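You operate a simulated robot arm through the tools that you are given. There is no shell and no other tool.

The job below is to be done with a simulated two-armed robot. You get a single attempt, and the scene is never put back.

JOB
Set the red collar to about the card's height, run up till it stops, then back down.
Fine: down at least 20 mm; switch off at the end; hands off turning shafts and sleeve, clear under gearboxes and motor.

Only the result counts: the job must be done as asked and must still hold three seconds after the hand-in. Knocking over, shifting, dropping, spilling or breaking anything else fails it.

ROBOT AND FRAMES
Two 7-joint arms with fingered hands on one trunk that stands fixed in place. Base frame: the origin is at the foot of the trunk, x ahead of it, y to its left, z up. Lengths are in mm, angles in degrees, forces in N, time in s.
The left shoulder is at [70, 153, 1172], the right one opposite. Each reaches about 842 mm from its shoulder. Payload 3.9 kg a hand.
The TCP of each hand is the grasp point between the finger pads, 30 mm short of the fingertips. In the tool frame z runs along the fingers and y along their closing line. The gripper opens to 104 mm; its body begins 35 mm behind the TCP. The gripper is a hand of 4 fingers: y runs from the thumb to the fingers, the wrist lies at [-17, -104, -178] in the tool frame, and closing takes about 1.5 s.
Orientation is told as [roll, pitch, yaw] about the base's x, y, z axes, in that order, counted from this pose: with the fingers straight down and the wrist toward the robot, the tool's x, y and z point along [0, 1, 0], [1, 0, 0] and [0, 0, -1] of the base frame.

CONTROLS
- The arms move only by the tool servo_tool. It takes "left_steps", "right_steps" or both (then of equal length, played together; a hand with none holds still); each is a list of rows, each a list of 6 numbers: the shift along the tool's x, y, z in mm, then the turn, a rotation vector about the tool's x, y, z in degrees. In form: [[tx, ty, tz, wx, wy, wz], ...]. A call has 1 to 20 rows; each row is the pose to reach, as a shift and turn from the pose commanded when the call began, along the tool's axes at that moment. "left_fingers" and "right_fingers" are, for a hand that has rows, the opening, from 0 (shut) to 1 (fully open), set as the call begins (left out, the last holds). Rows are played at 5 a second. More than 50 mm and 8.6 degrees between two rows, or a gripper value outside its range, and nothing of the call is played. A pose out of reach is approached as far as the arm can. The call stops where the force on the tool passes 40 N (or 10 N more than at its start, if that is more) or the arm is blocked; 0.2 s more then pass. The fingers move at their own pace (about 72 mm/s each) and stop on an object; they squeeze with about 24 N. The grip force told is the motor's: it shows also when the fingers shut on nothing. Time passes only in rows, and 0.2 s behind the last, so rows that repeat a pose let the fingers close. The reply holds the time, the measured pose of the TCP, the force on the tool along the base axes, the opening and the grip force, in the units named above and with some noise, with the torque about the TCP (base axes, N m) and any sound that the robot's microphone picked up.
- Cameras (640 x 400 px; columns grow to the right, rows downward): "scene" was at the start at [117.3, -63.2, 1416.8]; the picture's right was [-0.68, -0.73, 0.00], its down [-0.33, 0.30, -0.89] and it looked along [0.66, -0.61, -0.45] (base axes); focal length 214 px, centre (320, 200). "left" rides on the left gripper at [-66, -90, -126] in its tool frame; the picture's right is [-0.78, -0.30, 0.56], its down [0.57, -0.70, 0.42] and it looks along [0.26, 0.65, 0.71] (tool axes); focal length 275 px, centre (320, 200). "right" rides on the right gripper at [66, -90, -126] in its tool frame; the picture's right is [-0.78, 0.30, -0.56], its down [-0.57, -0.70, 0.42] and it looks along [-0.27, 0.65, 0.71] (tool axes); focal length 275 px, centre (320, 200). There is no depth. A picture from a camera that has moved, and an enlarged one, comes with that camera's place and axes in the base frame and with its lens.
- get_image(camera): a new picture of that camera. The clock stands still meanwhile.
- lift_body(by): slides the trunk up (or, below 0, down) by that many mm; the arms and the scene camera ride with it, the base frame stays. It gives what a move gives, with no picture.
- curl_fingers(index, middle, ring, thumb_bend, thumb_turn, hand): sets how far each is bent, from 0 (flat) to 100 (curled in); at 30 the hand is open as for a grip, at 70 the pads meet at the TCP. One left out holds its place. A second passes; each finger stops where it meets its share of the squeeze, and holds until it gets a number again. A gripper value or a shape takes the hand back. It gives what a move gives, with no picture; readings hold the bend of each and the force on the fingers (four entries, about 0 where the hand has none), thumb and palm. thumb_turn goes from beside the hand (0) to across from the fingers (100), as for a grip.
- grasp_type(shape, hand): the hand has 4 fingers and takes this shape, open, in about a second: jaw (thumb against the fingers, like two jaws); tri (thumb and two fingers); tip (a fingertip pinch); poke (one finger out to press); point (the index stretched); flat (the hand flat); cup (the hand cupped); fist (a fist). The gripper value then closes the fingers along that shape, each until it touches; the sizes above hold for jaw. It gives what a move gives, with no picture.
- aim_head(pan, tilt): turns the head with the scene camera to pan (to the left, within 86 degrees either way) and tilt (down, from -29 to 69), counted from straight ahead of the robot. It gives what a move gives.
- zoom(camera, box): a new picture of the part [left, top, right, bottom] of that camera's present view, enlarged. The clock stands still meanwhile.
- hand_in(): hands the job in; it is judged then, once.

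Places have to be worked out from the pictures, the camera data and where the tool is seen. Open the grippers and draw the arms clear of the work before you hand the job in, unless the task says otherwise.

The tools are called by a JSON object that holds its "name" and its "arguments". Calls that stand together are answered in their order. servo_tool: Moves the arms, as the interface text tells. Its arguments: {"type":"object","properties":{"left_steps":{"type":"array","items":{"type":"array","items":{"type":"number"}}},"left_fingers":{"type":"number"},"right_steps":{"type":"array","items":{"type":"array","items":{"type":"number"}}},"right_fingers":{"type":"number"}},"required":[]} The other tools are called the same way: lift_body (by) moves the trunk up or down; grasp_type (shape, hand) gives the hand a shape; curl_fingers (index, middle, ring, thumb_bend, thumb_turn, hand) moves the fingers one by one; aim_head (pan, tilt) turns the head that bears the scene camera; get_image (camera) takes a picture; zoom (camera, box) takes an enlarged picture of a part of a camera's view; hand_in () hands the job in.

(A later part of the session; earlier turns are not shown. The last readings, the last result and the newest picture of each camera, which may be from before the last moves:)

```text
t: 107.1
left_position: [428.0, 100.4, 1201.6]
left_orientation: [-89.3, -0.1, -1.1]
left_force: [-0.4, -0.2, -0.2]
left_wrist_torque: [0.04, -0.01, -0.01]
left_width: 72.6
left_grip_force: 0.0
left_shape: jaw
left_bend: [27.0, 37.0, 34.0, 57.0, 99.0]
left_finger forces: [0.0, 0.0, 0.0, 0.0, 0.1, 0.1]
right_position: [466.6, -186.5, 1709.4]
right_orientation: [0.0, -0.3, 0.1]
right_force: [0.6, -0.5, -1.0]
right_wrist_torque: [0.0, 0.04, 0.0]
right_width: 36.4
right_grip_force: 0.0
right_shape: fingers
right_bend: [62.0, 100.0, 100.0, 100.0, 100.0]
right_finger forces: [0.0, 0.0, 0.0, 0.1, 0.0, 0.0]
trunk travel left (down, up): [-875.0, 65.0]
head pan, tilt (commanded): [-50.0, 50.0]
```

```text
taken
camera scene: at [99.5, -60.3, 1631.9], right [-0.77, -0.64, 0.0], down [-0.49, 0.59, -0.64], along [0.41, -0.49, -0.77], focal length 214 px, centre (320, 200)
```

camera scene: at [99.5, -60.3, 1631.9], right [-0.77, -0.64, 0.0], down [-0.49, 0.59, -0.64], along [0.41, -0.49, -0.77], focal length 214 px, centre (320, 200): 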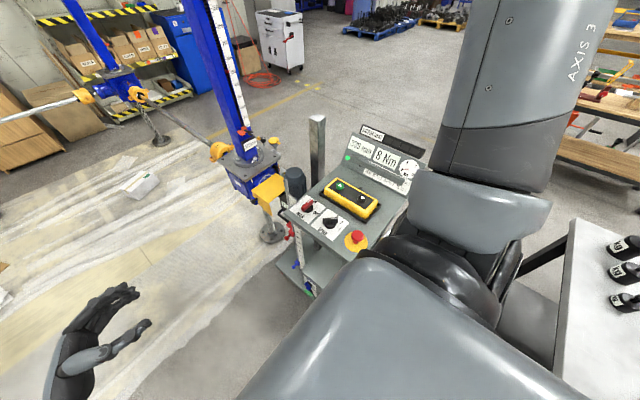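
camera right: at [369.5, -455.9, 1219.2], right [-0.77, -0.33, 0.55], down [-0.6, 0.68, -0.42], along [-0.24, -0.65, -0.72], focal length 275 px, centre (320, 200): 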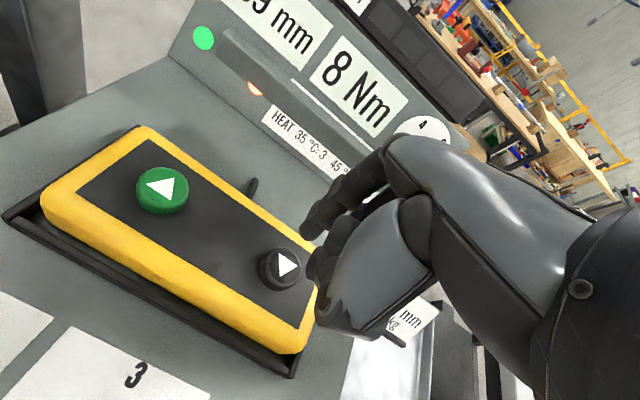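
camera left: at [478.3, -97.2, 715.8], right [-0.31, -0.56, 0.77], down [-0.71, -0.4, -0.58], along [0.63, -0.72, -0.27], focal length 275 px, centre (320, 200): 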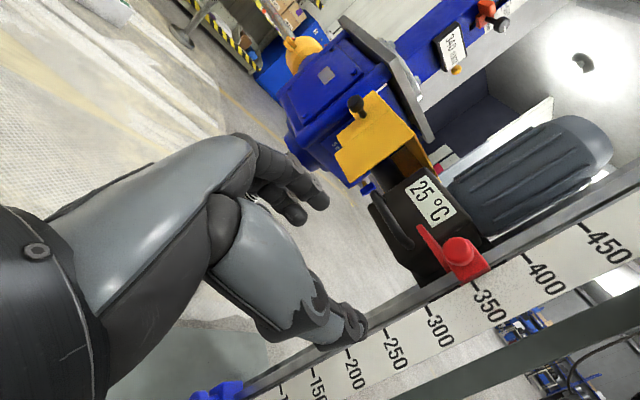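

The limit lamp went out when the collar was raised, confirming it's the collar that stops the lift. Now I bring the right hand back over the desk, turning to yaw -88 again.

{"name": "servo_tool", "arguments": {"right_steps": [[-18, -2, 24, 0, 0, 8], [-36, -4, 48, 0, 0, 16], [-54, -6, 72, 0, 0, 24], [-72, -8, 96, 0, 0, 32], [-90, -10, 120, 0, 0, 40], [-108, -12, 144, 0, 0, 48], [-126, -14, 168, 0, 0, 56], [-144, -16, 192, 0, 0, 64], [-162, -18, 216, 0, 0, 72], [-180, -20, 240, 0, 0, 80], [-200, -20, 260, 0, 0, 88]]}}

{"name": "servo_tool", "arguments": {"right_steps": [[-6, 20, 40, 0, 0, 0], [-12, 40, 80, 0, 0, 0], [-18, 60, 120, 0, 0, 0], [-24, 80, 160, 0, 0, 0], [-30, 100, 200, 0, 0, 0], [-36, 120, 235, 0, 0, 0], [-43, 146, 270, 0, 0, 0], [-47, 148, 310, 0, 0, 0]]}}

{"name": "get_image", "arguments": {"camera": "right"}}

{"name": "get_image", "arguments": {"camera": "scene"}}

```text
t: 109.5
left_position: [430.5, 100.5, 1202.6]
left_orientation: [-89.3, 0.0, -1.1]
left_force: [0.7, -0.5, 1.3]
left_wrist_torque: [-0.02, 0.02, -0.02]
left_width: 72.8
left_grip_force: 0.1
left_shape: jaw
left_bend: [27.0, 37.0, 34.0, 57.0, 99.0]
left_finger forces: [0.1, 0.1, 0.0, 0.0, 0.0, 0.0]
right_position: [449.2, -387.9, 1448.1]
right_orientation: [0.4, 0.0, -88.2]
right_force: [0.4, -0.3, -0.1]
right_wrist_torque: [0.0, 0.0, 0.01]
right_width: 36.5
right_grip_force: 0.1
right_shape: fingers
right_bend: [62.0, 100.0, 100.0, 100.0, 100.0]
right_finger forces: [0.1, 0.1, 0.1, 0.0, 0.0, 0.1]
trunk travel left (down, up): [-875.0, 65.0]
head pan, tilt (commanded): [-50.0, 50.0]
```

```text
t: 111.3
left_position: [429.5, 98.5, 1202.0]
left_orientation: [-89.2, -0.1, -1.2]
left_force: [0.6, 0.3, -0.5]
left_wrist_torque: [0.01, 0.02, -0.05]
left_width: 72.2
left_grip_force: 0.1
left_shape: jaw
left_bend: [27.0, 37.0, 34.0, 57.0, 99.0]
left_finger forces: [0.1, 0.1, 0.0, 0.0, 0.1, 0.1]
right_position: [408.4, -539.0, 1136.3]
right_orientation: [0.3, 0.2, -88.0]
right_force: [-0.1, -1.1, 0.2]
right_wrist_torque: [0.03, -0.02, 0.02]
right_width: 36.4
right_grip_force: 0.2
right_shape: fingers
right_bend: [62.0, 100.0, 100.0, 100.0, 100.0]
right_finger forces: [0.0, 0.1, 0.0, 0.0, 0.0, 0.0]
trunk travel left (down, up): [-875.0, 65.0]
head pan, tilt (commanded): [-50.0, 50.0]
```

```text
taken
camera right: at [471.8, -445.5, 1261.6], right [-0.77, -0.32, 0.55], down [-0.59, 0.68, -0.43], along [-0.24, -0.66, -0.72], focal length 275 px, centre (320, 200)
```

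right: 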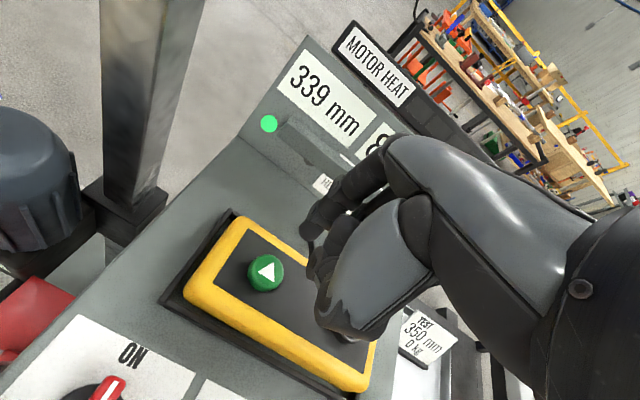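

```text
taken
camera scene: at [100.1, -62.4, 1631.8], right [-0.77, -0.64, 0.0], down [-0.49, 0.59, -0.64], along [0.41, -0.49, -0.77], focal length 214 px, centre (320, 200)
```

scene: 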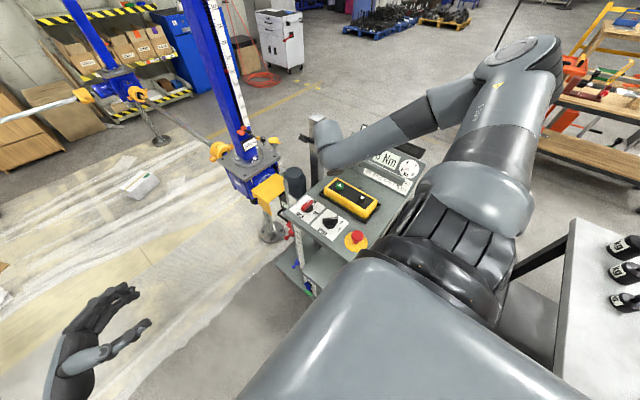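

Same approach as before: shift to TCP [401.3,-533] and lower to just above the green cap.

{"name": "servo_tool", "arguments": {"right_steps": [[-6.8, -6.2, 15, 0, 0, 0], [-6.8, -6.2, 35, 0, 0, 0], [-6.8, -6.2, 50, 0, 0, 0], [-6.8, -6.2, 61, 0, 0, 0]]}}

{"name": "zoom", "arguments": {"camera": "right", "box": [240, 160, 360, 280]}}

```text
t: 112.3
left_position: [429.5, 101.1, 1202.4]
left_orientation: [-89.4, -0.1, -1.2]
left_force: [-0.6, -0.2, 0.0]
left_wrist_torque: [0.03, 0.0, -0.01]
left_width: 72.6
left_grip_force: 0.1
left_shape: jaw
left_bend: [27.0, 37.0, 34.0, 57.0, 99.0]
left_finger forces: [0.0, 0.1, 0.1, 0.0, 0.0, 0.0]
right_position: [399.3, -530.4, 1075.9]
right_orientation: [0.2, -0.1, -88.0]
right_force: [0.1, 0.5, 0.4]
right_wrist_torque: [-0.03, -0.03, -0.02]
right_width: 36.2
right_grip_force: 0.0
right_shape: fingers
right_bend: [62.0, 100.0, 100.0, 100.0, 100.0]
right_finger forces: [0.1, 0.1, 0.0, 0.1, 0.1, 0.0]
trunk travel left (down, up): [-875.0, 65.0]
head pan, tilt (commanded): [-50.0, 50.0]
```

```text
3.33 times, centred on (300, 220) of right
camera zoom: at [463.6, -437.1, 1202.0], right [-0.77, -0.32, 0.55], down [-0.59, 0.68, -0.43], along [-0.24, -0.66, -0.71], focal length 918 px, centre (387, 133)
```

zoom: 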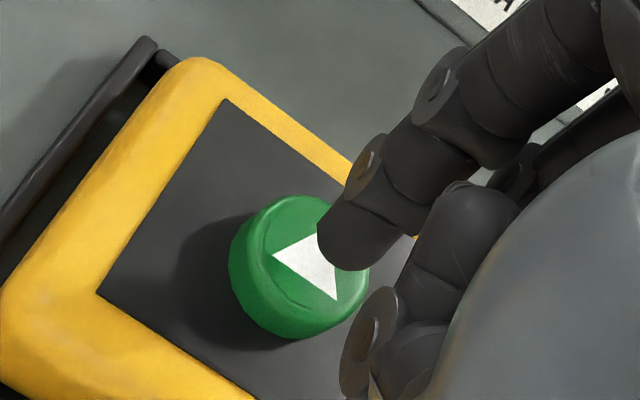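

Aligned within a few mm. Pressing UP and holding: it should rise about 5 mm and stop.

{"name": "servo_tool", "arguments": {"right_steps": [[1.5, 2.5, 5, 0, 0, 0], [1.5, 2.5, 10, 0, 0, 0], [1.5, 2.5, 13, 0, 0, 0], [1.5, 2.5, 15, 0, 0, 0], [1.5, 2.5, 17, 0, 0, 0], [1.5, 2.5, 18, 0, 0, 0], [1.5, 2.5, 18, 0, 0, 0], [1.5, 2.5, 18, 0, 0, 0], [1.5, 2.5, 18, 0, 0, 0], [1.5, 2.5, 18, 0, 0, 0]]}}

{"name": "get_image", "arguments": {"camera": "right"}}

{"name": "zoom", "arguments": {"camera": "scene", "box": [215, 110, 315, 250]}}

{"name": "zoom", "arguments": {"camera": "scene", "box": [225, 120, 275, 165]}}

```text
t: 114.5
left_position: [429.5, 101.7, 1202.3]
left_orientation: [-89.3, -0.1, -1.0]
left_force: [-0.2, -0.1, 0.5]
left_wrist_torque: [0.0, -0.01, -0.02]
left_width: 72.4
left_grip_force: 0.1
left_shape: jaw
left_bend: [27.0, 37.0, 34.0, 57.0, 99.0]
left_finger forces: [0.1, 0.0, 0.1, 0.1, 0.0, 0.0]
right_position: [402.2, -532.2, 1059.9]
right_orientation: [0.3, 0.0, -87.9]
right_force: [0.6, -1.4, 8.5]
right_wrist_torque: [-0.22, -0.17, 0.0]
right_width: 36.5
right_grip_force: 4.5
right_shape: fingers
right_bend: [62.0, 100.0, 100.0, 100.0, 100.0]
right_finger forces: [8.3, 0.0, 0.1, 0.0, 0.0, 0.1]
trunk travel left (down, up): [-875.0, 65.0]
head pan, tilt (commanded): [-50.0, 50.0]
heard: click
```

```text
taken
camera right: at [465.1, -438.7, 1184.8], right [-0.77, -0.32, 0.55], down [-0.59, 0.68, -0.43], along [-0.24, -0.66, -0.71], focal length 275 px, centre (320, 200)
```

right: 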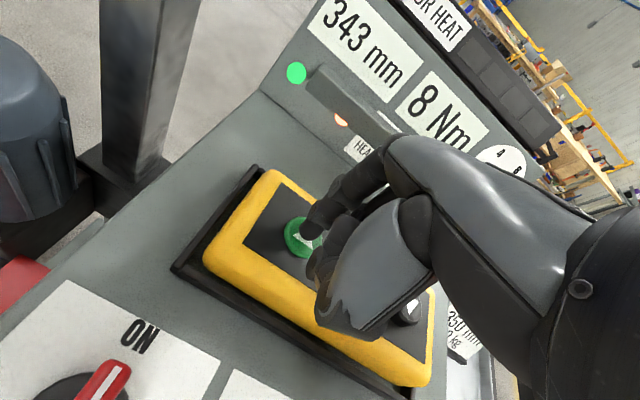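

```text
2.86 times, centred on (265, 180) of scene
camera zoom: at [98.6, -59.3, 1632.0], right [-0.77, -0.64, 0.0], down [-0.49, 0.59, -0.64], along [0.41, -0.49, -0.77], focal length 613 px, centre (477, 257)
```

zoom: 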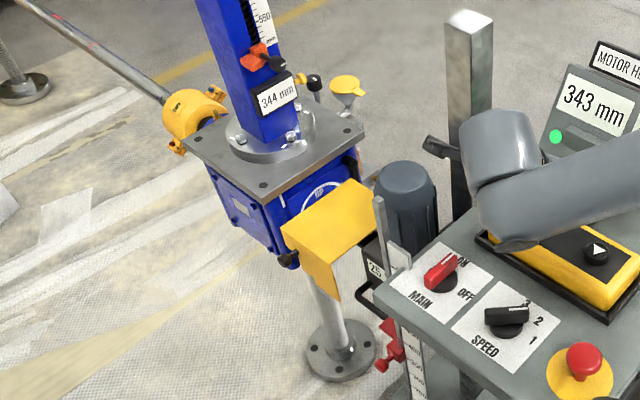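

```text
8.89 times, centred on (250, 142) of scene
camera zoom: at [98.6, -59.3, 1632.0], right [-0.77, -0.64, 0.0], down [-0.49, 0.59, -0.64], along [0.41, -0.49, -0.77], focal length 1906 px, centre (942, 711)
```

zoom: 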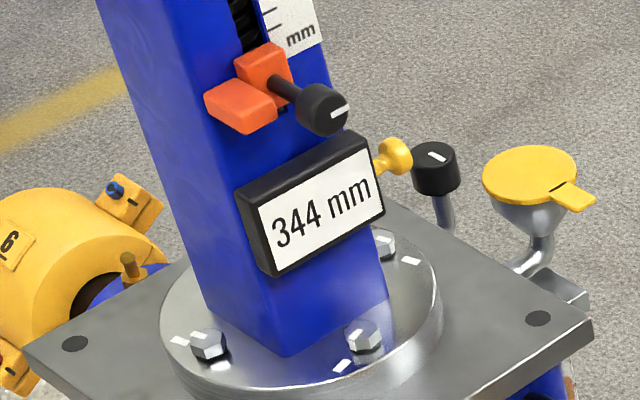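

It rose and stopped at 344 mm with the limit lamp lit. I release the button and move across to hover over the DOWN button.

{"name": "servo_tool", "arguments": {"right_steps": [[0, 0, -10, 0, 0, 0], [0, 0, -30, 0, 0, 0], [-33, 0, -34, 0, 0, 0], [-66, 0, -34, 0, 0, 0], [-100, -3, -34, 0, 0, 0]]}}

{"name": "get_image", "arguments": {"camera": "right"}}

{"name": "zoom", "arguments": {"camera": "right", "box": [240, 160, 360, 280]}}

{"name": "zoom", "arguments": {"camera": "scene", "box": [310, 150, 410, 230]}}

```text
t: 115.7
left_position: [429.0, 100.1, 1202.6]
left_orientation: [-89.3, -0.1, -1.2]
left_force: [0.6, 0.3, -0.5]
left_wrist_torque: [0.01, -0.01, -0.02]
left_width: 72.5
left_grip_force: 0.0
left_shape: jaw
left_bend: [27.0, 37.0, 34.0, 57.0, 99.0]
left_finger forces: [0.0, 0.0, 0.1, 0.0, 0.0, 0.1]
right_position: [301.0, -532.4, 1091.7]
right_orientation: [0.3, 0.0, -88.2]
right_force: [-0.3, -0.4, 0.5]
right_wrist_torque: [-0.02, -0.03, 0.0]
right_width: 36.0
right_grip_force: 0.2
right_shape: fingers
right_bend: [62.0, 100.0, 100.0, 100.0, 100.0]
right_finger forces: [0.0, 0.1, 0.0, 0.0, 0.0, 0.1]
trunk travel left (down, up): [-875.0, 65.0]
head pan, tilt (commanded): [-50.0, 50.0]
```

```text
taken
camera right: at [364.1, -439.1, 1217.3], right [-0.77, -0.32, 0.55], down [-0.59, 0.68, -0.43], along [-0.24, -0.66, -0.72], focal length 275 px, centre (320, 200)
```

right: 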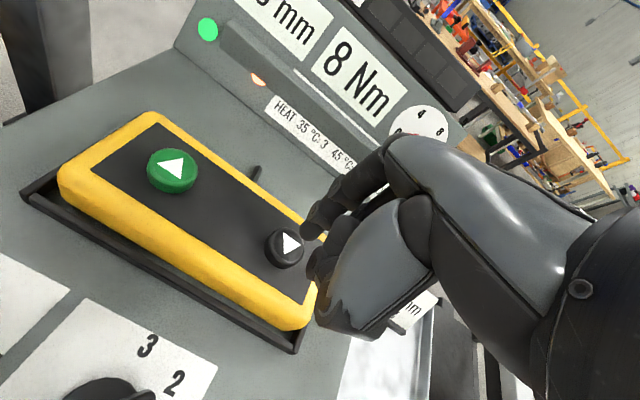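

```text
3.33 times, centred on (300, 220) of right
camera zoom: at [364.1, -439.1, 1217.3], right [-0.77, -0.32, 0.55], down [-0.59, 0.68, -0.43], along [-0.24, -0.66, -0.72], focal length 918 px, centre (387, 133)
```

zoom: 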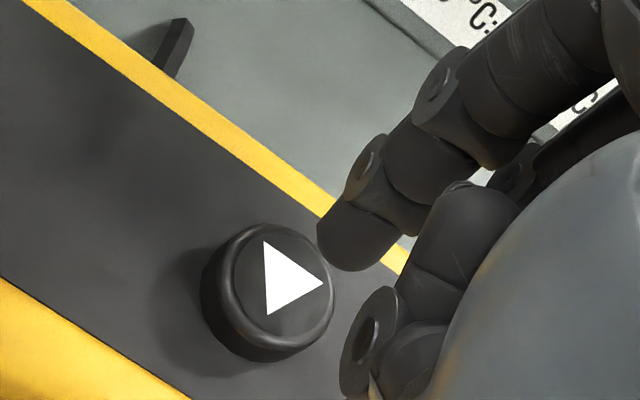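

```text
5.00 times, centred on (360, 190) of scene
camera zoom: at [98.5, -60.0, 1631.9], right [-0.77, -0.64, 0.0], down [-0.49, 0.59, -0.64], along [0.41, -0.49, -0.77], focal length 1072 px, centre (120, 250)
```

zoom: 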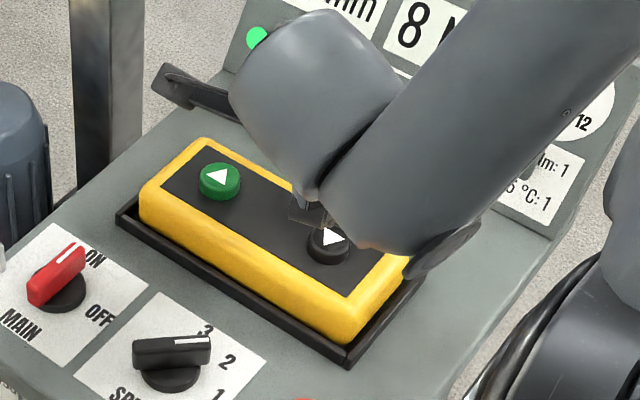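

Aligned within ~3 mm, about 30 mm above the DOWN cap. I press and hold it for a first short stretch.

{"name": "servo_tool", "arguments": {"right_steps": [[0, 2, 10, 0, 0, 0], [0, 2, 20, 0, 0, 0], [0, 2, 26, 0, 0, 0], [0, 2, 29, 0, 0, 0], [0, 2, 31, 0, 0, 0], [0, 2, 33, 0, 0, 0], [0, 2, 34, 0, 0, 0], [0, 2, 34, 0, 0, 0]]}}

{"name": "get_image", "arguments": {"camera": "right"}}

{"name": "zoom", "arguments": {"camera": "scene", "box": [225, 120, 275, 165]}}

```text
t: 117.5
left_position: [429.0, 100.8, 1203.1]
left_orientation: [-89.3, -0.1, -1.1]
left_force: [-0.6, -0.2, 1.4]
left_wrist_torque: [0.0, 0.02, 0.03]
left_width: 72.7
left_grip_force: 0.0
left_shape: jaw
left_bend: [27.0, 37.0, 34.0, 57.0, 99.0]
left_finger forces: [0.1, 0.0, 0.0, 0.0, 0.0, 0.0]
right_position: [302.4, -534.4, 1059.9]
right_orientation: [0.4, -0.1, -88.0]
right_force: [-0.4, -0.9, 10.2]
right_wrist_torque: [-0.27, -0.11, -0.05]
right_width: 36.3
right_grip_force: 4.8
right_shape: fingers
right_bend: [62.0, 100.0, 100.0, 100.0, 100.0]
right_finger forces: [9.3, 0.0, 0.0, 0.0, 0.1, 0.0]
trunk travel left (down, up): [-875.0, 65.0]
head pan, tilt (commanded): [-50.0, 50.0]
heard: click
```

```text
taken
camera right: at [365.2, -440.7, 1184.6], right [-0.77, -0.32, 0.55], down [-0.59, 0.68, -0.43], along [-0.24, -0.66, -0.71], focal length 275 px, centre (320, 200)
```

right: 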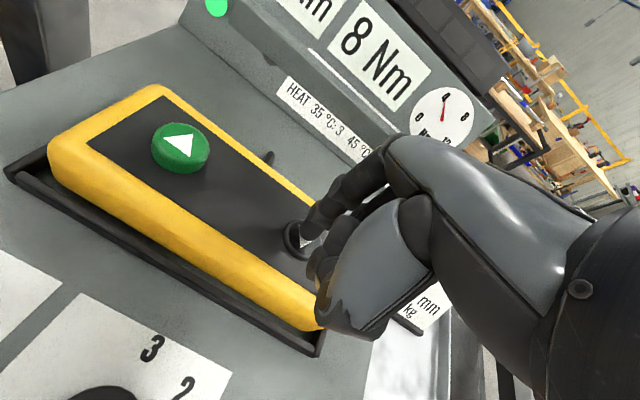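

```text
8.89 times, centred on (250, 142) of scene
camera zoom: at [98.4, -59.2, 1632.1], right [-0.77, -0.64, 0.0], down [-0.49, 0.59, -0.64], along [0.41, -0.49, -0.77], focal length 1906 px, centre (942, 711)
```

zoom: 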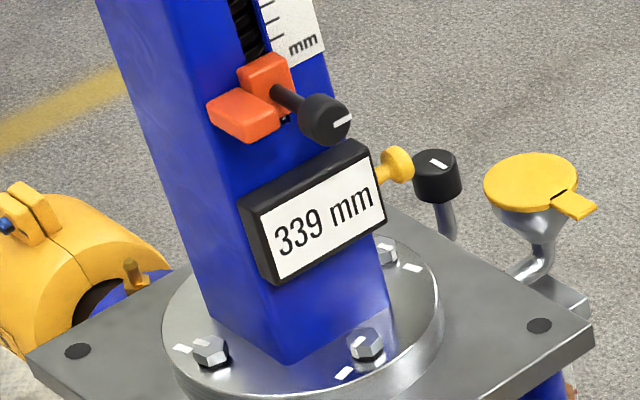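

It is descending (339 mm, limit lamp off). I keep holding for about 2.6 s more.

{"name": "servo_tool", "arguments": {"right_steps": [[0, 0, 0, 0, 0, 0], [0, 0, 0, 0, 0, 0], [0, 0, 0, 0, 0, 0], [0, 0, 0, 0, 0, 0], [0, 0, 0, 0, 0, 0], [0, 0, 0, 0, 0, 0], [0, 0, 0, 0, 0, 0], [0, 0, 0, 0, 0, 0], [0, 0, 0, 0, 0, 0], [0, 0, 0, 0, 0, 0], [0, 0, 0, 0, 0, 0]]}}

{"name": "get_image", "arguments": {"camera": "right"}}

{"name": "zoom", "arguments": {"camera": "scene", "box": [225, 120, 275, 165]}}

```text
t: 119.9
left_position: [430.4, 102.4, 1202.6]
left_orientation: [-89.4, -0.1, -1.3]
left_force: [-0.7, 0.0, 0.3]
left_wrist_torque: [0.02, 0.02, -0.07]
left_width: 72.5
left_grip_force: 0.1
left_shape: jaw
left_bend: [27.0, 37.0, 34.0, 57.0, 99.0]
left_finger forces: [0.0, 0.1, 0.0, 0.0, 0.1, 0.1]
right_position: [302.5, -534.6, 1060.2]
right_orientation: [0.4, -0.2, -88.0]
right_force: [3.3, -1.8, 15.1]
right_wrist_torque: [-0.43, -0.32, 0.06]
right_width: 36.7
right_grip_force: 8.7
right_shape: fingers
right_bend: [61.0, 100.0, 100.0, 100.0, 100.0]
right_finger forces: [16.1, 0.0, 0.1, 0.0, 0.0, 0.1]
trunk travel left (down, up): [-875.0, 65.0]
head pan, tilt (commanded): [-50.0, 50.0]
```

```text
taken
camera right: at [365.1, -439.9, 1184.6], right [-0.77, -0.32, 0.55], down [-0.59, 0.68, -0.43], along [-0.24, -0.66, -0.71], focal length 275 px, centre (320, 200)
```

right: 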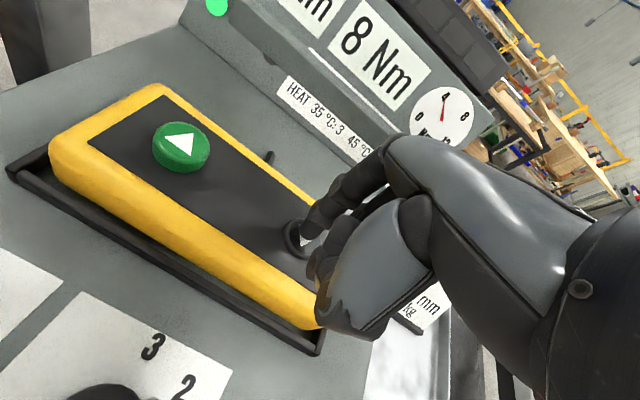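

```text
8.89 times, centred on (250, 142) of scene
camera zoom: at [98.6, -58.2, 1632.0], right [-0.77, -0.64, 0.0], down [-0.49, 0.59, -0.64], along [0.41, -0.49, -0.77], focal length 1906 px, centre (942, 711)
```

zoom: 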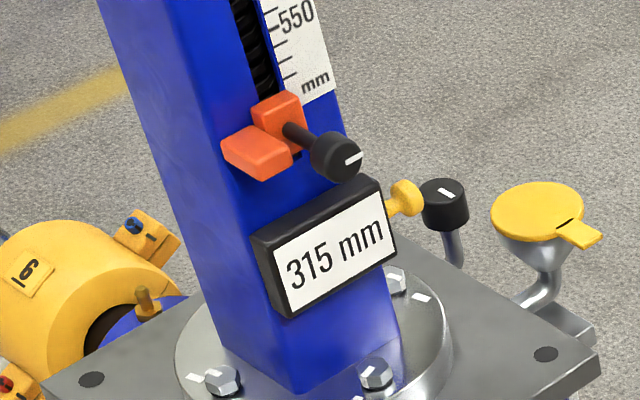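

At 315 mm, 29 mm below the stop. Releasing the button and lifting off.

{"name": "servo_tool", "arguments": {"right_steps": [[0, 0, -15, 0, 0, 0], [0, 0, -40, 0, 0, 0], [0, 0, -60, 0, 0, 0]]}}

{"name": "get_image", "arguments": {"camera": "right"}}

{"name": "zoom", "arguments": {"camera": "scene", "box": [215, 110, 315, 250]}}

```text
t: 120.7
left_position: [426.9, 102.0, 1202.1]
left_orientation: [-89.4, 0.0, -1.2]
left_force: [0.3, -0.5, -0.6]
left_wrist_torque: [0.02, -0.02, 0.02]
left_width: 72.5
left_grip_force: 0.3
left_shape: jaw
left_bend: [27.0, 37.0, 34.0, 57.0, 99.0]
left_finger forces: [0.0, 0.0, 0.1, 0.0, 0.0, 0.0]
right_position: [301.9, -533.3, 1118.1]
right_orientation: [0.1, 0.0, -88.1]
right_force: [0.4, 0.0, -0.4]
right_wrist_torque: [0.02, -0.02, -0.01]
right_width: 36.2
right_grip_force: 0.0
right_shape: fingers
right_bend: [62.0, 100.0, 100.0, 100.0, 100.0]
right_finger forces: [0.1, 0.1, 0.0, 0.0, 0.0, 0.1]
trunk travel left (down, up): [-875.0, 65.0]
head pan, tilt (commanded): [-50.0, 50.0]
```

```text
taken
camera right: at [364.3, -440.3, 1243.8], right [-0.77, -0.32, 0.55], down [-0.59, 0.68, -0.43], along [-0.24, -0.66, -0.72], focal length 275 px, centre (320, 200)
```

right: 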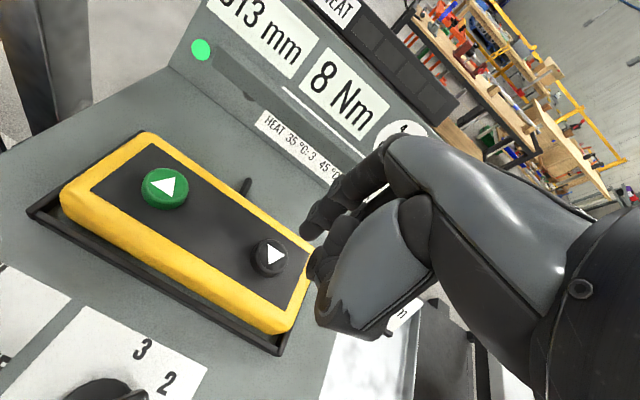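

```text
2.86 times, centred on (265, 180) of scene
camera zoom: at [99.0, -58.9, 1631.8], right [-0.77, -0.64, 0.0], down [-0.49, 0.59, -0.64], along [0.41, -0.49, -0.77], focal length 613 px, centre (477, 257)
```

zoom: 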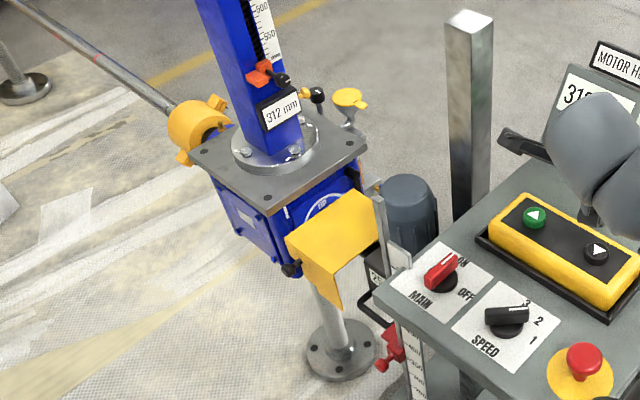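

The lift rests at 312 mm, 32 mm below its stop. Now to switch MAIN off: I move the finger over to the +x side of the handle's far end.

{"name": "servo_tool", "arguments": {"right_steps": [[36, -23, 0, 0, 0, 0], [72, -46, 0, 0, 0, 0], [108, -69, 0, 0, 0, 0], [144, -92, 0, 0, 0, 0], [176, -112, 10, 0, 0, 0], [176, -112, 35, 0, 0, 0]]}}

{"name": "get_image", "arguments": {"camera": "right"}}

{"name": "zoom", "arguments": {"camera": "right", "box": [200, 160, 360, 280]}}

{"name": "zoom", "arguments": {"camera": "scene", "box": [270, 160, 370, 240]}}

```text
t: 122.1
left_position: [428.8, 100.5, 1203.2]
left_orientation: [-89.3, -0.1, -1.2]
left_force: [0.3, 0.4, 0.0]
left_wrist_torque: [0.03, -0.02, 0.0]
left_width: 72.7
left_grip_force: 0.1
left_shape: jaw
left_bend: [27.0, 37.0, 34.0, 57.0, 99.0]
left_finger forces: [0.0, 0.0, 0.0, 0.0, 0.1, 0.0]
right_position: [475.6, -417.5, 1083.4]
right_orientation: [0.3, 0.0, -88.1]
right_force: [0.1, -0.2, 0.3]
right_wrist_torque: [-0.02, 0.01, 0.01]
right_width: 36.0
right_grip_force: 0.1
right_shape: fingers
right_bend: [62.0, 100.0, 100.0, 100.0, 100.0]
right_finger forces: [0.1, 0.0, 0.0, 0.0, 0.0, 0.0]
trunk travel left (down, up): [-875.0, 65.0]
head pan, tilt (commanded): [-50.0, 50.0]
```

```text
taken
camera right: at [536.8, -324.5, 1209.0], right [-0.77, -0.32, 0.55], down [-0.59, 0.68, -0.43], along [-0.24, -0.66, -0.72], focal length 275 px, centre (320, 200)
```

right: 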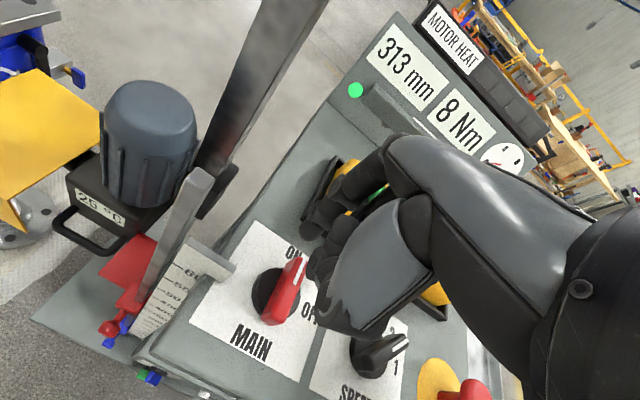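

```text
3.33 times, centred on (280, 220) of right
camera zoom: at [536.8, -324.5, 1209.0], right [-0.77, -0.32, 0.55], down [-0.59, 0.68, -0.43], along [-0.24, -0.66, -0.72], focal length 918 px, centre (453, 133)
```

zoom: 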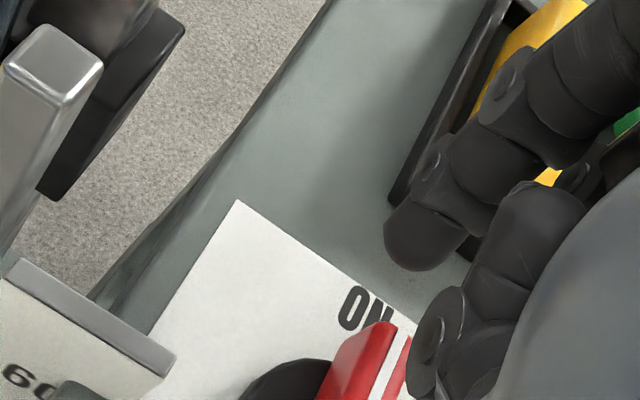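

```text
5.00 times, centred on (320, 200) of scene
camera zoom: at [98.7, -61.0, 1631.9], right [-0.77, -0.64, 0.0], down [-0.49, 0.59, -0.64], along [0.41, -0.49, -0.77], focal length 1072 px, centre (320, 200)
```

zoom: 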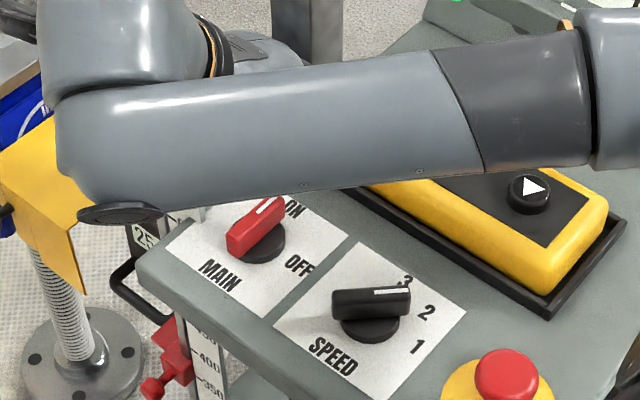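

The bar's ON end is at about [460,-443] and the tip at [485,-438]. I lower the finger beside it.

{"name": "servo_tool", "arguments": {"right_steps": [[0, 0, 25, 0, 0, 0], [0, 0, 45, 0, 0, 0], [0, 0, 58, 0, 0, 0], [0, 0, 65, 0, 0, 0]]}}

{"name": "get_image", "arguments": {"camera": "right"}}

{"name": "zoom", "arguments": {"camera": "right", "box": [240, 180, 360, 280]}}

```text
t: 123.1
left_position: [428.8, 100.1, 1202.6]
left_orientation: [-89.3, 0.0, -1.2]
left_force: [0.2, -0.4, -0.1]
left_wrist_torque: [0.0, -0.01, 0.01]
left_width: 72.7
left_grip_force: 0.0
left_shape: jaw
left_bend: [27.0, 37.0, 34.0, 57.0, 99.0]
left_finger forces: [0.0, 0.0, 0.0, 0.1, 0.0, 0.1]
right_position: [475.3, -415.6, 1018.8]
right_orientation: [0.3, 0.0, -88.1]
right_force: [1.3, 0.7, 0.4]
right_wrist_torque: [0.01, 0.02, 0.0]
right_width: 36.3
right_grip_force: 0.0
right_shape: fingers
right_bend: [62.0, 100.0, 100.0, 100.0, 100.0]
right_finger forces: [0.0, 0.1, 0.0, 0.0, 0.1, 0.1]
trunk travel left (down, up): [-875.0, 65.0]
head pan, tilt (commanded): [-50.0, 50.0]
```

```text
taken
camera right: at [538.4, -323.6, 1144.3], right [-0.77, -0.32, 0.55], down [-0.59, 0.68, -0.43], along [-0.24, -0.66, -0.71], focal length 275 px, centre (320, 200)
```

right: 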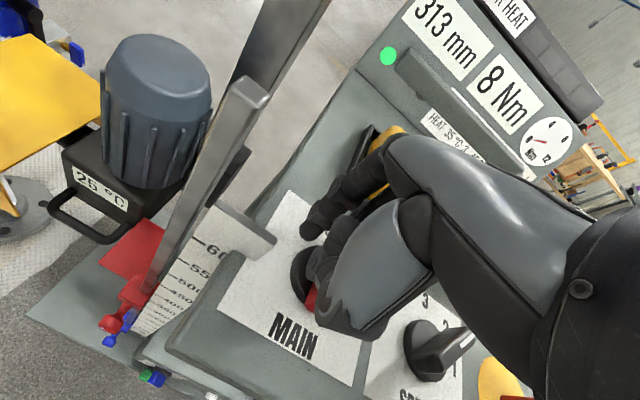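

```text
4.00 times, centred on (300, 230) of right
camera zoom: at [538.4, -323.6, 1144.3], right [-0.77, -0.32, 0.55], down [-0.59, 0.68, -0.43], along [-0.24, -0.66, -0.71], focal length 1101 px, centre (400, 80)
```

zoom: 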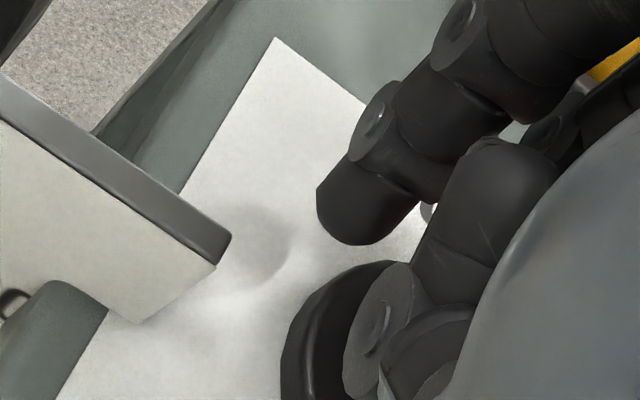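

No contact so far. Now I sweep the far end of the bar toward -x to turn it OFF.

{"name": "servo_tool", "arguments": {"right_steps": [[-8.4, -1.8, 0, 0, 0, 0], [-16.3, 1.6, 0, 0, 0, 0], [-24.5, 3.1, 0, 0, 0, 0], [-32.9, 1.7, 0, 0, 0, 0], [-40.3, -2.4, 0, 0, 0, 0], [-43.4, -5.4, 0, 0, 0, 0], [-46.3, -9, 0, 0, 0, 0], [-46.3, -9, 0, 0, 0, 0]]}}

{"name": "get_image", "arguments": {"camera": "right"}}

{"name": "zoom", "arguments": {"camera": "scene", "box": [270, 130, 390, 240]}}

```text
t: 124.9
left_position: [431.0, 101.2, 1202.0]
left_orientation: [-89.2, 0.1, -1.3]
left_force: [-0.4, 0.6, 0.2]
left_wrist_torque: [-0.03, 0.01, 0.04]
left_width: 72.5
left_grip_force: 0.0
left_shape: jaw
left_bend: [27.0, 37.0, 34.0, 57.0, 99.0]
left_finger forces: [0.0, 0.0, 0.1, 0.0, 0.0, 0.1]
right_position: [428.7, -409.3, 1020.1]
right_orientation: [0.2, 0.1, -87.9]
right_force: [1.0, -2.2, -0.1]
right_wrist_torque: [-0.01, 0.0, 0.01]
right_width: 38.3
right_grip_force: 1.5
right_shape: fingers
right_bend: [59.0, 100.0, 100.0, 100.0, 100.0]
right_finger forces: [2.4, 0.1, 0.0, 0.0, 0.0, 0.0]
trunk travel left (down, up): [-875.0, 65.0]
head pan, tilt (commanded): [-50.0, 50.0]
```

```text
taken
camera right: at [491.5, -316.7, 1143.6], right [-0.77, -0.32, 0.55], down [-0.59, 0.68, -0.43], along [-0.24, -0.66, -0.72], focal length 275 px, centre (320, 200)
```

right: 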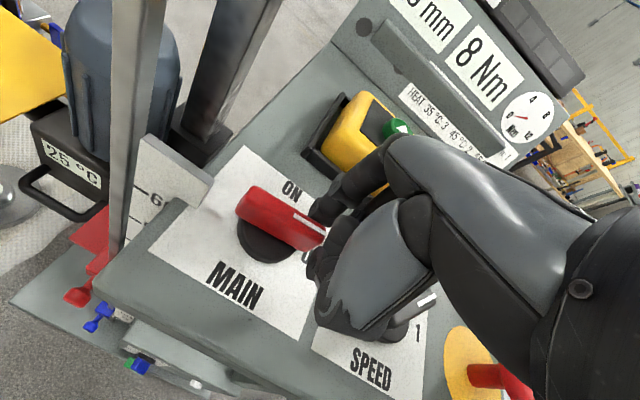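

```text
3.64 times, centred on (330, 185) of scene
camera zoom: at [99.9, -61.2, 1631.8], right [-0.77, -0.64, 0.0], down [-0.49, 0.59, -0.64], along [0.41, -0.49, -0.77], focal length 780 px, centre (284, 254)
```

zoom: 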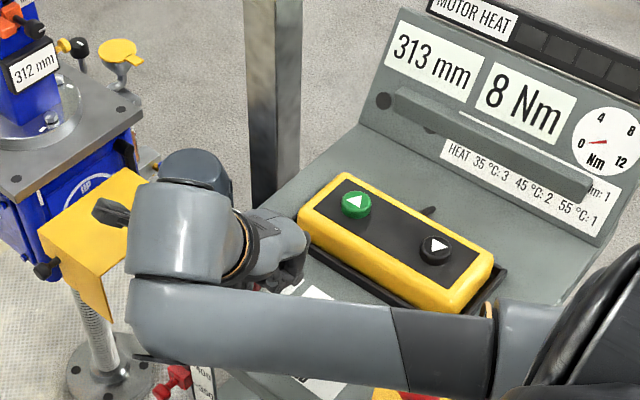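

The power lamp is out and the bar points to OFF. I back the finger away and lift clear.

{"name": "servo_tool", "arguments": {"right_steps": [[0, 6, 0, 0, 0, 0], [0, 10, -5, 0, 0, 0], [0, 10, -40, 0, 0, 0], [0, 10, -80, 0, 0, 0], [0, 0, -125, 0, 0, 0], [0, 0, -170, 0, 0, 0]]}}

{"name": "get_image", "arguments": {"camera": "right"}}

{"name": "zoom", "arguments": {"camera": "right", "box": [180, 180, 340, 340]}}

```text
t: 126.3
left_position: [430.9, 103.8, 1199.8]
left_orientation: [-89.4, 0.0, -1.2]
left_force: [-0.2, -0.8, 0.9]
left_wrist_torque: [-0.04, 0.04, -0.01]
left_width: 72.5
left_grip_force: 0.0
left_shape: jaw
left_bend: [27.0, 37.0, 34.0, 57.0, 99.0]
left_finger forces: [0.0, 0.0, 0.1, 0.1, 0.0, 0.1]
right_position: [428.2, -406.4, 1189.7]
right_orientation: [0.2, -0.1, -88.1]
right_force: [-0.2, 0.1, -1.2]
right_wrist_torque: [0.0, 0.0, 0.03]
right_width: 36.3
right_grip_force: 0.2
right_shape: fingers
right_bend: [62.0, 100.0, 100.0, 100.0, 100.0]
right_finger forces: [0.0, 0.0, 0.0, 0.0, 0.0, 0.0]
trunk travel left (down, up): [-875.0, 65.0]
head pan, tilt (commanded): [-50.0, 50.0]
```

```text
taken
camera right: at [491.1, -314.0, 1314.0], right [-0.77, -0.32, 0.56], down [-0.59, 0.68, -0.43], along [-0.24, -0.66, -0.71], focal length 275 px, centre (320, 200)
```

right: 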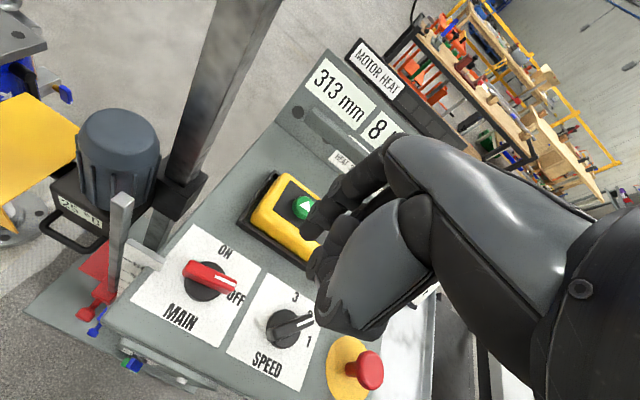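

```text
2.50 times, centred on (260, 260) of right
camera zoom: at [491.1, -314.0, 1314.0], right [-0.77, -0.32, 0.56], down [-0.59, 0.68, -0.43], along [-0.24, -0.66, -0.71], focal length 688 px, centre (470, 50)
```

zoom: 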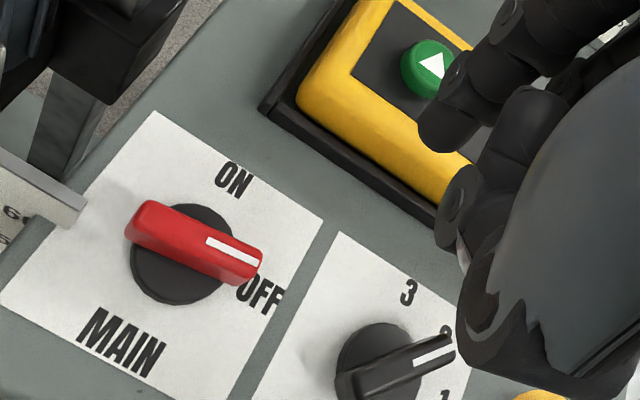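

The lamp is off, but the handle seems ~8° short of its original OFF position. I'll go back and push it fully home: lower again on its -y side and nudge toward +y.

{"name": "servo_tool", "arguments": {"right_steps": [[0, 17, 20, 0, 0, 0], [0, 17, 60, 0, 0, 0], [0, 17, 100, 0, 0, 0], [0, 17, 135, 0, 0, 0], [0, 17, 158, 0, 0, 0], [0, 17, 169, 0, 0, 0]]}}

{"name": "zoom", "arguments": {"camera": "right", "box": [200, 140, 360, 280]}}

```text
t: 127.9
left_position: [429.9, 100.9, 1203.1]
left_orientation: [-89.3, 0.0, -1.2]
left_force: [1.3, 0.4, 0.5]
left_wrist_torque: [0.0, 0.0, 0.0]
left_width: 72.6
left_grip_force: 0.1
left_shape: jaw
left_bend: [27.0, 37.0, 34.0, 57.0, 99.0]
left_finger forces: [0.1, 0.0, 0.0, 0.1, 0.0, 0.1]
right_position: [433.1, -448.8, 1034.8]
right_orientation: [0.8, -3.0, -88.4]
right_force: [0.9, -0.9, -0.1]
right_wrist_torque: [0.0, -0.02, 0.01]
right_width: 36.4
right_grip_force: 0.0
right_shape: fingers
right_bend: [62.0, 100.0, 100.0, 100.0, 100.0]
right_finger forces: [0.0, 0.0, 0.0, 0.1, 0.1, 0.0]
trunk travel left (down, up): [-875.0, 65.0]
head pan, tilt (commanded): [-50.0, 50.0]
stopped in row 6 (right hand): the arm was blocked; the commanded pose is now the measured one
```

```text
2.86 times, centred on (280, 210) of right
camera zoom: at [494.7, -349.3, 1155.4], right [-0.78, -0.29, 0.56], down [-0.59, 0.66, -0.47], along [-0.23, -0.69, -0.68], focal length 786 px, centre (434, 171)
```

zoom: 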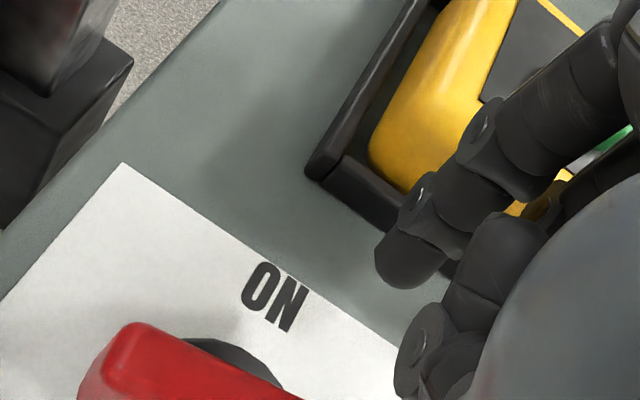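

The arm reported being blocked, though forces read near zero. I'll look at the scene before doing anything else.

{"name": "get_image", "arguments": {"camera": "scene"}}

{"name": "get_image", "arguments": {"camera": "right"}}

{"name": "zoom", "arguments": {"camera": "scene", "box": [260, 150, 400, 260]}}

```text
taken
camera scene: at [99.4, -60.7, 1631.8], right [-0.77, -0.64, 0.0], down [-0.49, 0.59, -0.64], along [0.41, -0.49, -0.77], focal length 214 px, centre (320, 200)
```

scene: 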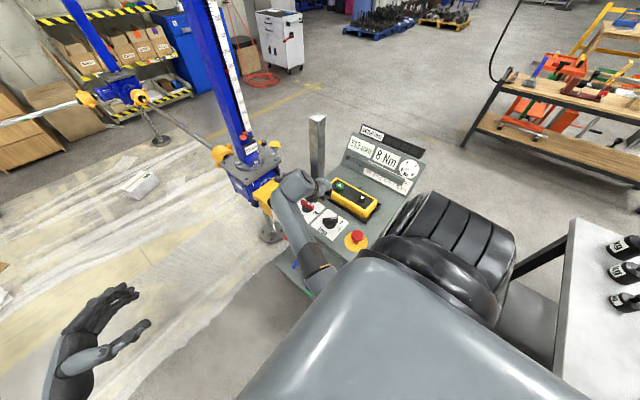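

```text
taken
camera right: at [494.7, -349.3, 1155.4], right [-0.78, -0.29, 0.56], down [-0.59, 0.66, -0.47], along [-0.23, -0.69, -0.68], focal length 275 px, centre (320, 200)
```

right: 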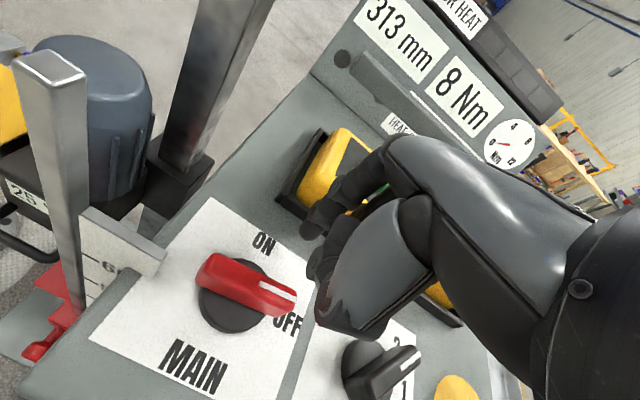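

```text
3.64 times, centred on (330, 205) of scene
camera zoom: at [99.4, -60.7, 1631.8], right [-0.77, -0.64, 0.0], down [-0.49, 0.59, -0.64], along [0.41, -0.49, -0.77], focal length 780 px, centre (284, 182)
```

zoom: 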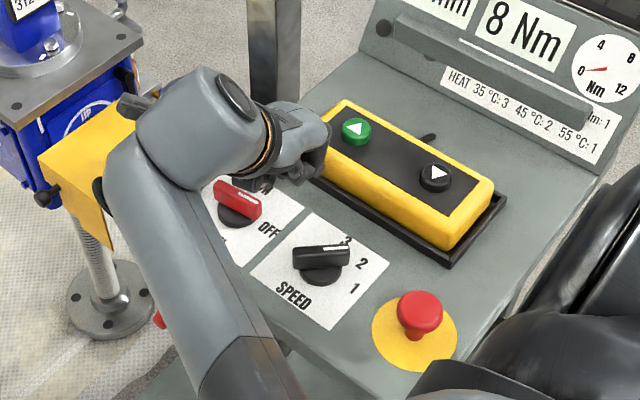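

The arm's elbow swung to a low configuration during that move; nothing looks shifted, and forces are nil. I'll raise the hand gently and re-check the posture.

{"name": "servo_tool", "arguments": {"right_steps": [[0, 0, -10, 0, 0, 0], [0, 0, -25, 0, 0, 0], [0, 0, -40, 0, 0, 0], [0, 0, -60, 0, 0, 0]]}}

{"name": "get_image", "arguments": {"camera": "scene"}}

{"name": "get_image", "arguments": {"camera": "right"}}

```text
t: 129.1
left_position: [429.2, 102.2, 1203.9]
left_orientation: [-89.3, -0.1, -1.2]
left_force: [0.4, -0.1, 0.9]
left_wrist_torque: [0.0, 0.01, 0.0]
left_width: 72.6
left_grip_force: 0.0
left_shape: jaw
left_bend: [27.0, 37.0, 34.0, 57.0, 99.0]
left_finger forces: [0.0, 0.0, 0.0, 0.0, 0.1, 0.0]
right_position: [422.8, -469.5, 1101.5]
right_orientation: [-0.3, -6.4, -88.9]
right_force: [0.8, -0.5, -0.1]
right_wrist_torque: [0.01, 0.02, 0.0]
right_width: 36.3
right_grip_force: 0.0
right_shape: fingers
right_bend: [62.0, 100.0, 100.0, 100.0, 100.0]
right_finger forces: [0.1, 0.0, 0.1, 0.1, 0.0, 0.0]
trunk travel left (down, up): [-875.0, 65.0]
head pan, tilt (commanded): [-50.0, 50.0]
stopped in row 4 (right hand): the arm was blocked; the commanded pose is now the measured one
```

```text
taken
camera scene: at [99.4, -60.4, 1631.8], right [-0.77, -0.64, 0.0], down [-0.49, 0.59, -0.64], along [0.41, -0.49, -0.77], focal length 214 px, centre (320, 200)
```

scene: 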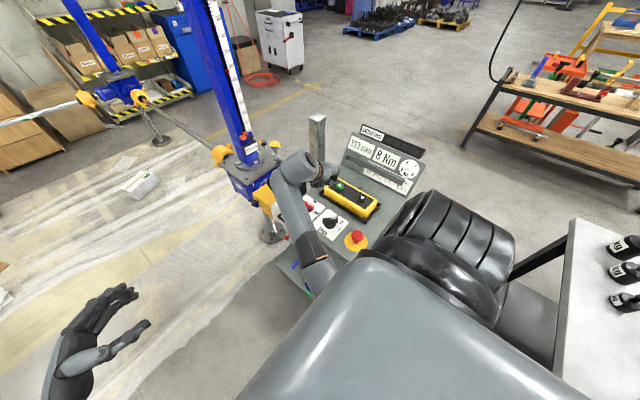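

```text
taken
camera right: at [488.0, -362.9, 1216.0], right [-0.77, -0.25, 0.59], down [-0.59, 0.64, -0.5], along [-0.26, -0.73, -0.64], focal length 275 px, centre (320, 200)
```

right: 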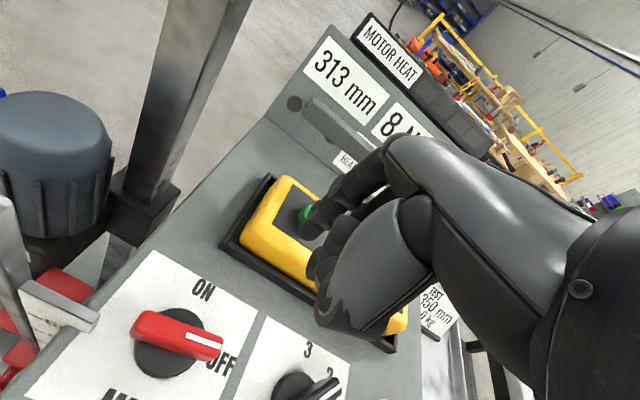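

I'll hold the present pose a moment to see whether the arm is settled.

{"name": "servo_tool", "arguments": {"right_steps": [[0, 0, 0, 0, 0, 0], [0, 0, 0, 0, 0, 0], [0, 0, 0, 0, 0, 0]]}}

{"name": "aim_head", "arguments": {"pan": -35, "tilt": 65}}

{"name": "get_image", "arguments": {"camera": "scene"}}

```text
t: 129.9
left_position: [429.2, 103.9, 1203.0]
left_orientation: [-89.3, -0.1, -1.2]
left_force: [-0.5, 0.5, 0.2]
left_wrist_torque: [0.0, -0.01, -0.01]
left_width: 72.6
left_grip_force: 0.1
left_shape: jaw
left_bend: [27.0, 37.0, 34.0, 57.0, 99.0]
left_finger forces: [0.0, 0.0, 0.0, 0.0, 0.0, 0.1]
right_position: [422.5, -467.9, 1100.5]
right_orientation: [-0.3, -6.3, -88.9]
right_force: [0.3, 0.0, -0.1]
right_wrist_torque: [0.01, 0.01, -0.05]
right_width: 36.5
right_grip_force: 0.0
right_shape: fingers
right_bend: [62.0, 100.0, 100.0, 100.0, 100.0]
right_finger forces: [0.0, 0.0, 0.0, 0.0, 0.0, 0.1]
trunk travel left (down, up): [-875.0, 65.0]
head pan, tilt (commanded): [-50.0, 50.0]
```

```text
t: 130.7
left_position: [429.3, 102.5, 1202.5]
left_orientation: [-89.3, -0.1, -1.2]
left_force: [0.8, 0.7, 0.3]
left_wrist_torque: [0.04, -0.02, 0.01]
left_width: 72.4
left_grip_force: 0.1
left_shape: jaw
left_bend: [27.0, 37.0, 34.0, 57.0, 99.0]
left_finger forces: [0.0, 0.0, 0.0, 0.1, 0.0, 0.0]
right_position: [423.0, -467.8, 1101.7]
right_orientation: [-0.3, -6.3, -89.0]
right_force: [0.4, 0.5, -0.2]
right_wrist_torque: [0.01, -0.01, -0.03]
right_width: 36.2
right_grip_force: 0.1
right_shape: fingers
right_bend: [62.0, 100.0, 100.0, 100.0, 100.0]
right_finger forces: [0.1, 0.1, 0.0, 0.0, 0.0, 0.0]
trunk travel left (down, up): [-875.0, 65.0]
head pan, tilt (commanded): [-35.0, 65.0]
```

```text
taken
camera scene: at [99.7, -36.2, 1613.8], right [-0.57, -0.82, 0.0], down [-0.74, 0.52, -0.42], along [0.35, -0.24, -0.91], focal length 214 px, centre (320, 200)
```

scene: 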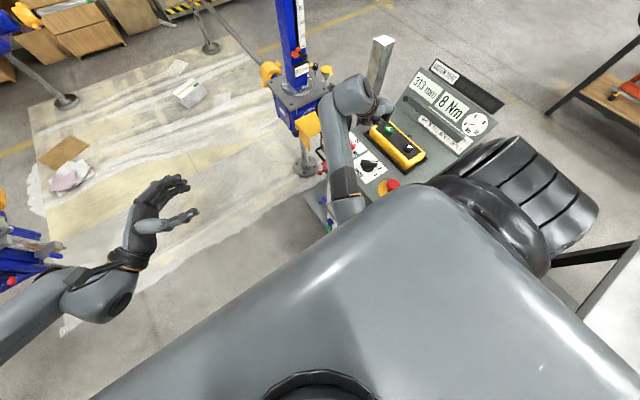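

The arm is settled and touching nothing. I'll zoom onto the switch from here to measure how far the handle is from full OFF.

{"name": "zoom", "arguments": {"camera": "right", "box": [100, 260, 260, 400]}}

{"name": "zoom", "arguments": {"camera": "scene", "box": [320, 110, 420, 200]}}

```text
2.86 times, centred on (180, 330) of right
camera zoom: at [487.9, -362.5, 1215.8], right [-0.77, -0.25, 0.59], down [-0.59, 0.64, -0.5], along [-0.26, -0.73, -0.64], focal length 786 px, centre (720, -171)
```

zoom: 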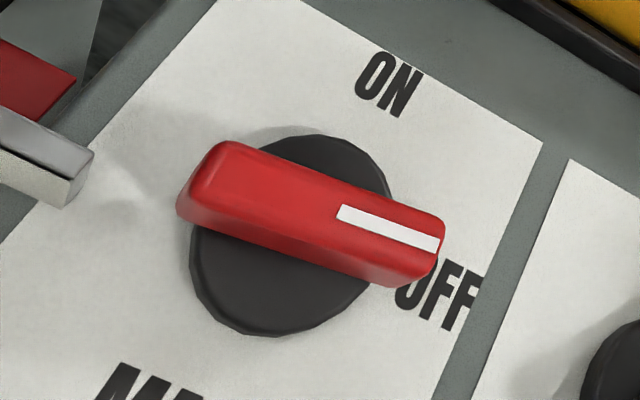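

```text
4.44 times, centred on (370, 155) of scene
camera zoom: at [99.7, -36.2, 1613.8], right [-0.57, -0.82, 0.0], down [-0.74, 0.52, -0.42], along [0.35, -0.24, -0.91], focal length 953 px, centre (98, 400)
```

zoom: 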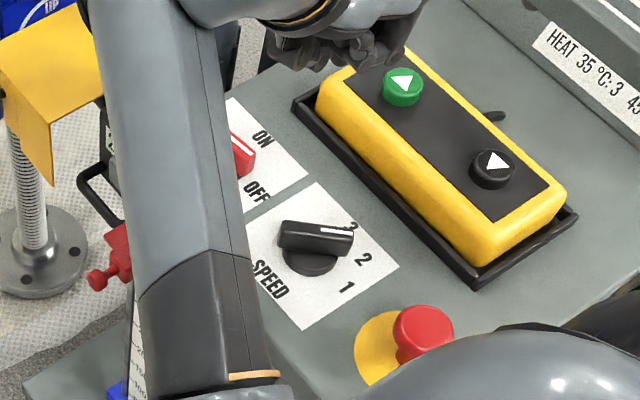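

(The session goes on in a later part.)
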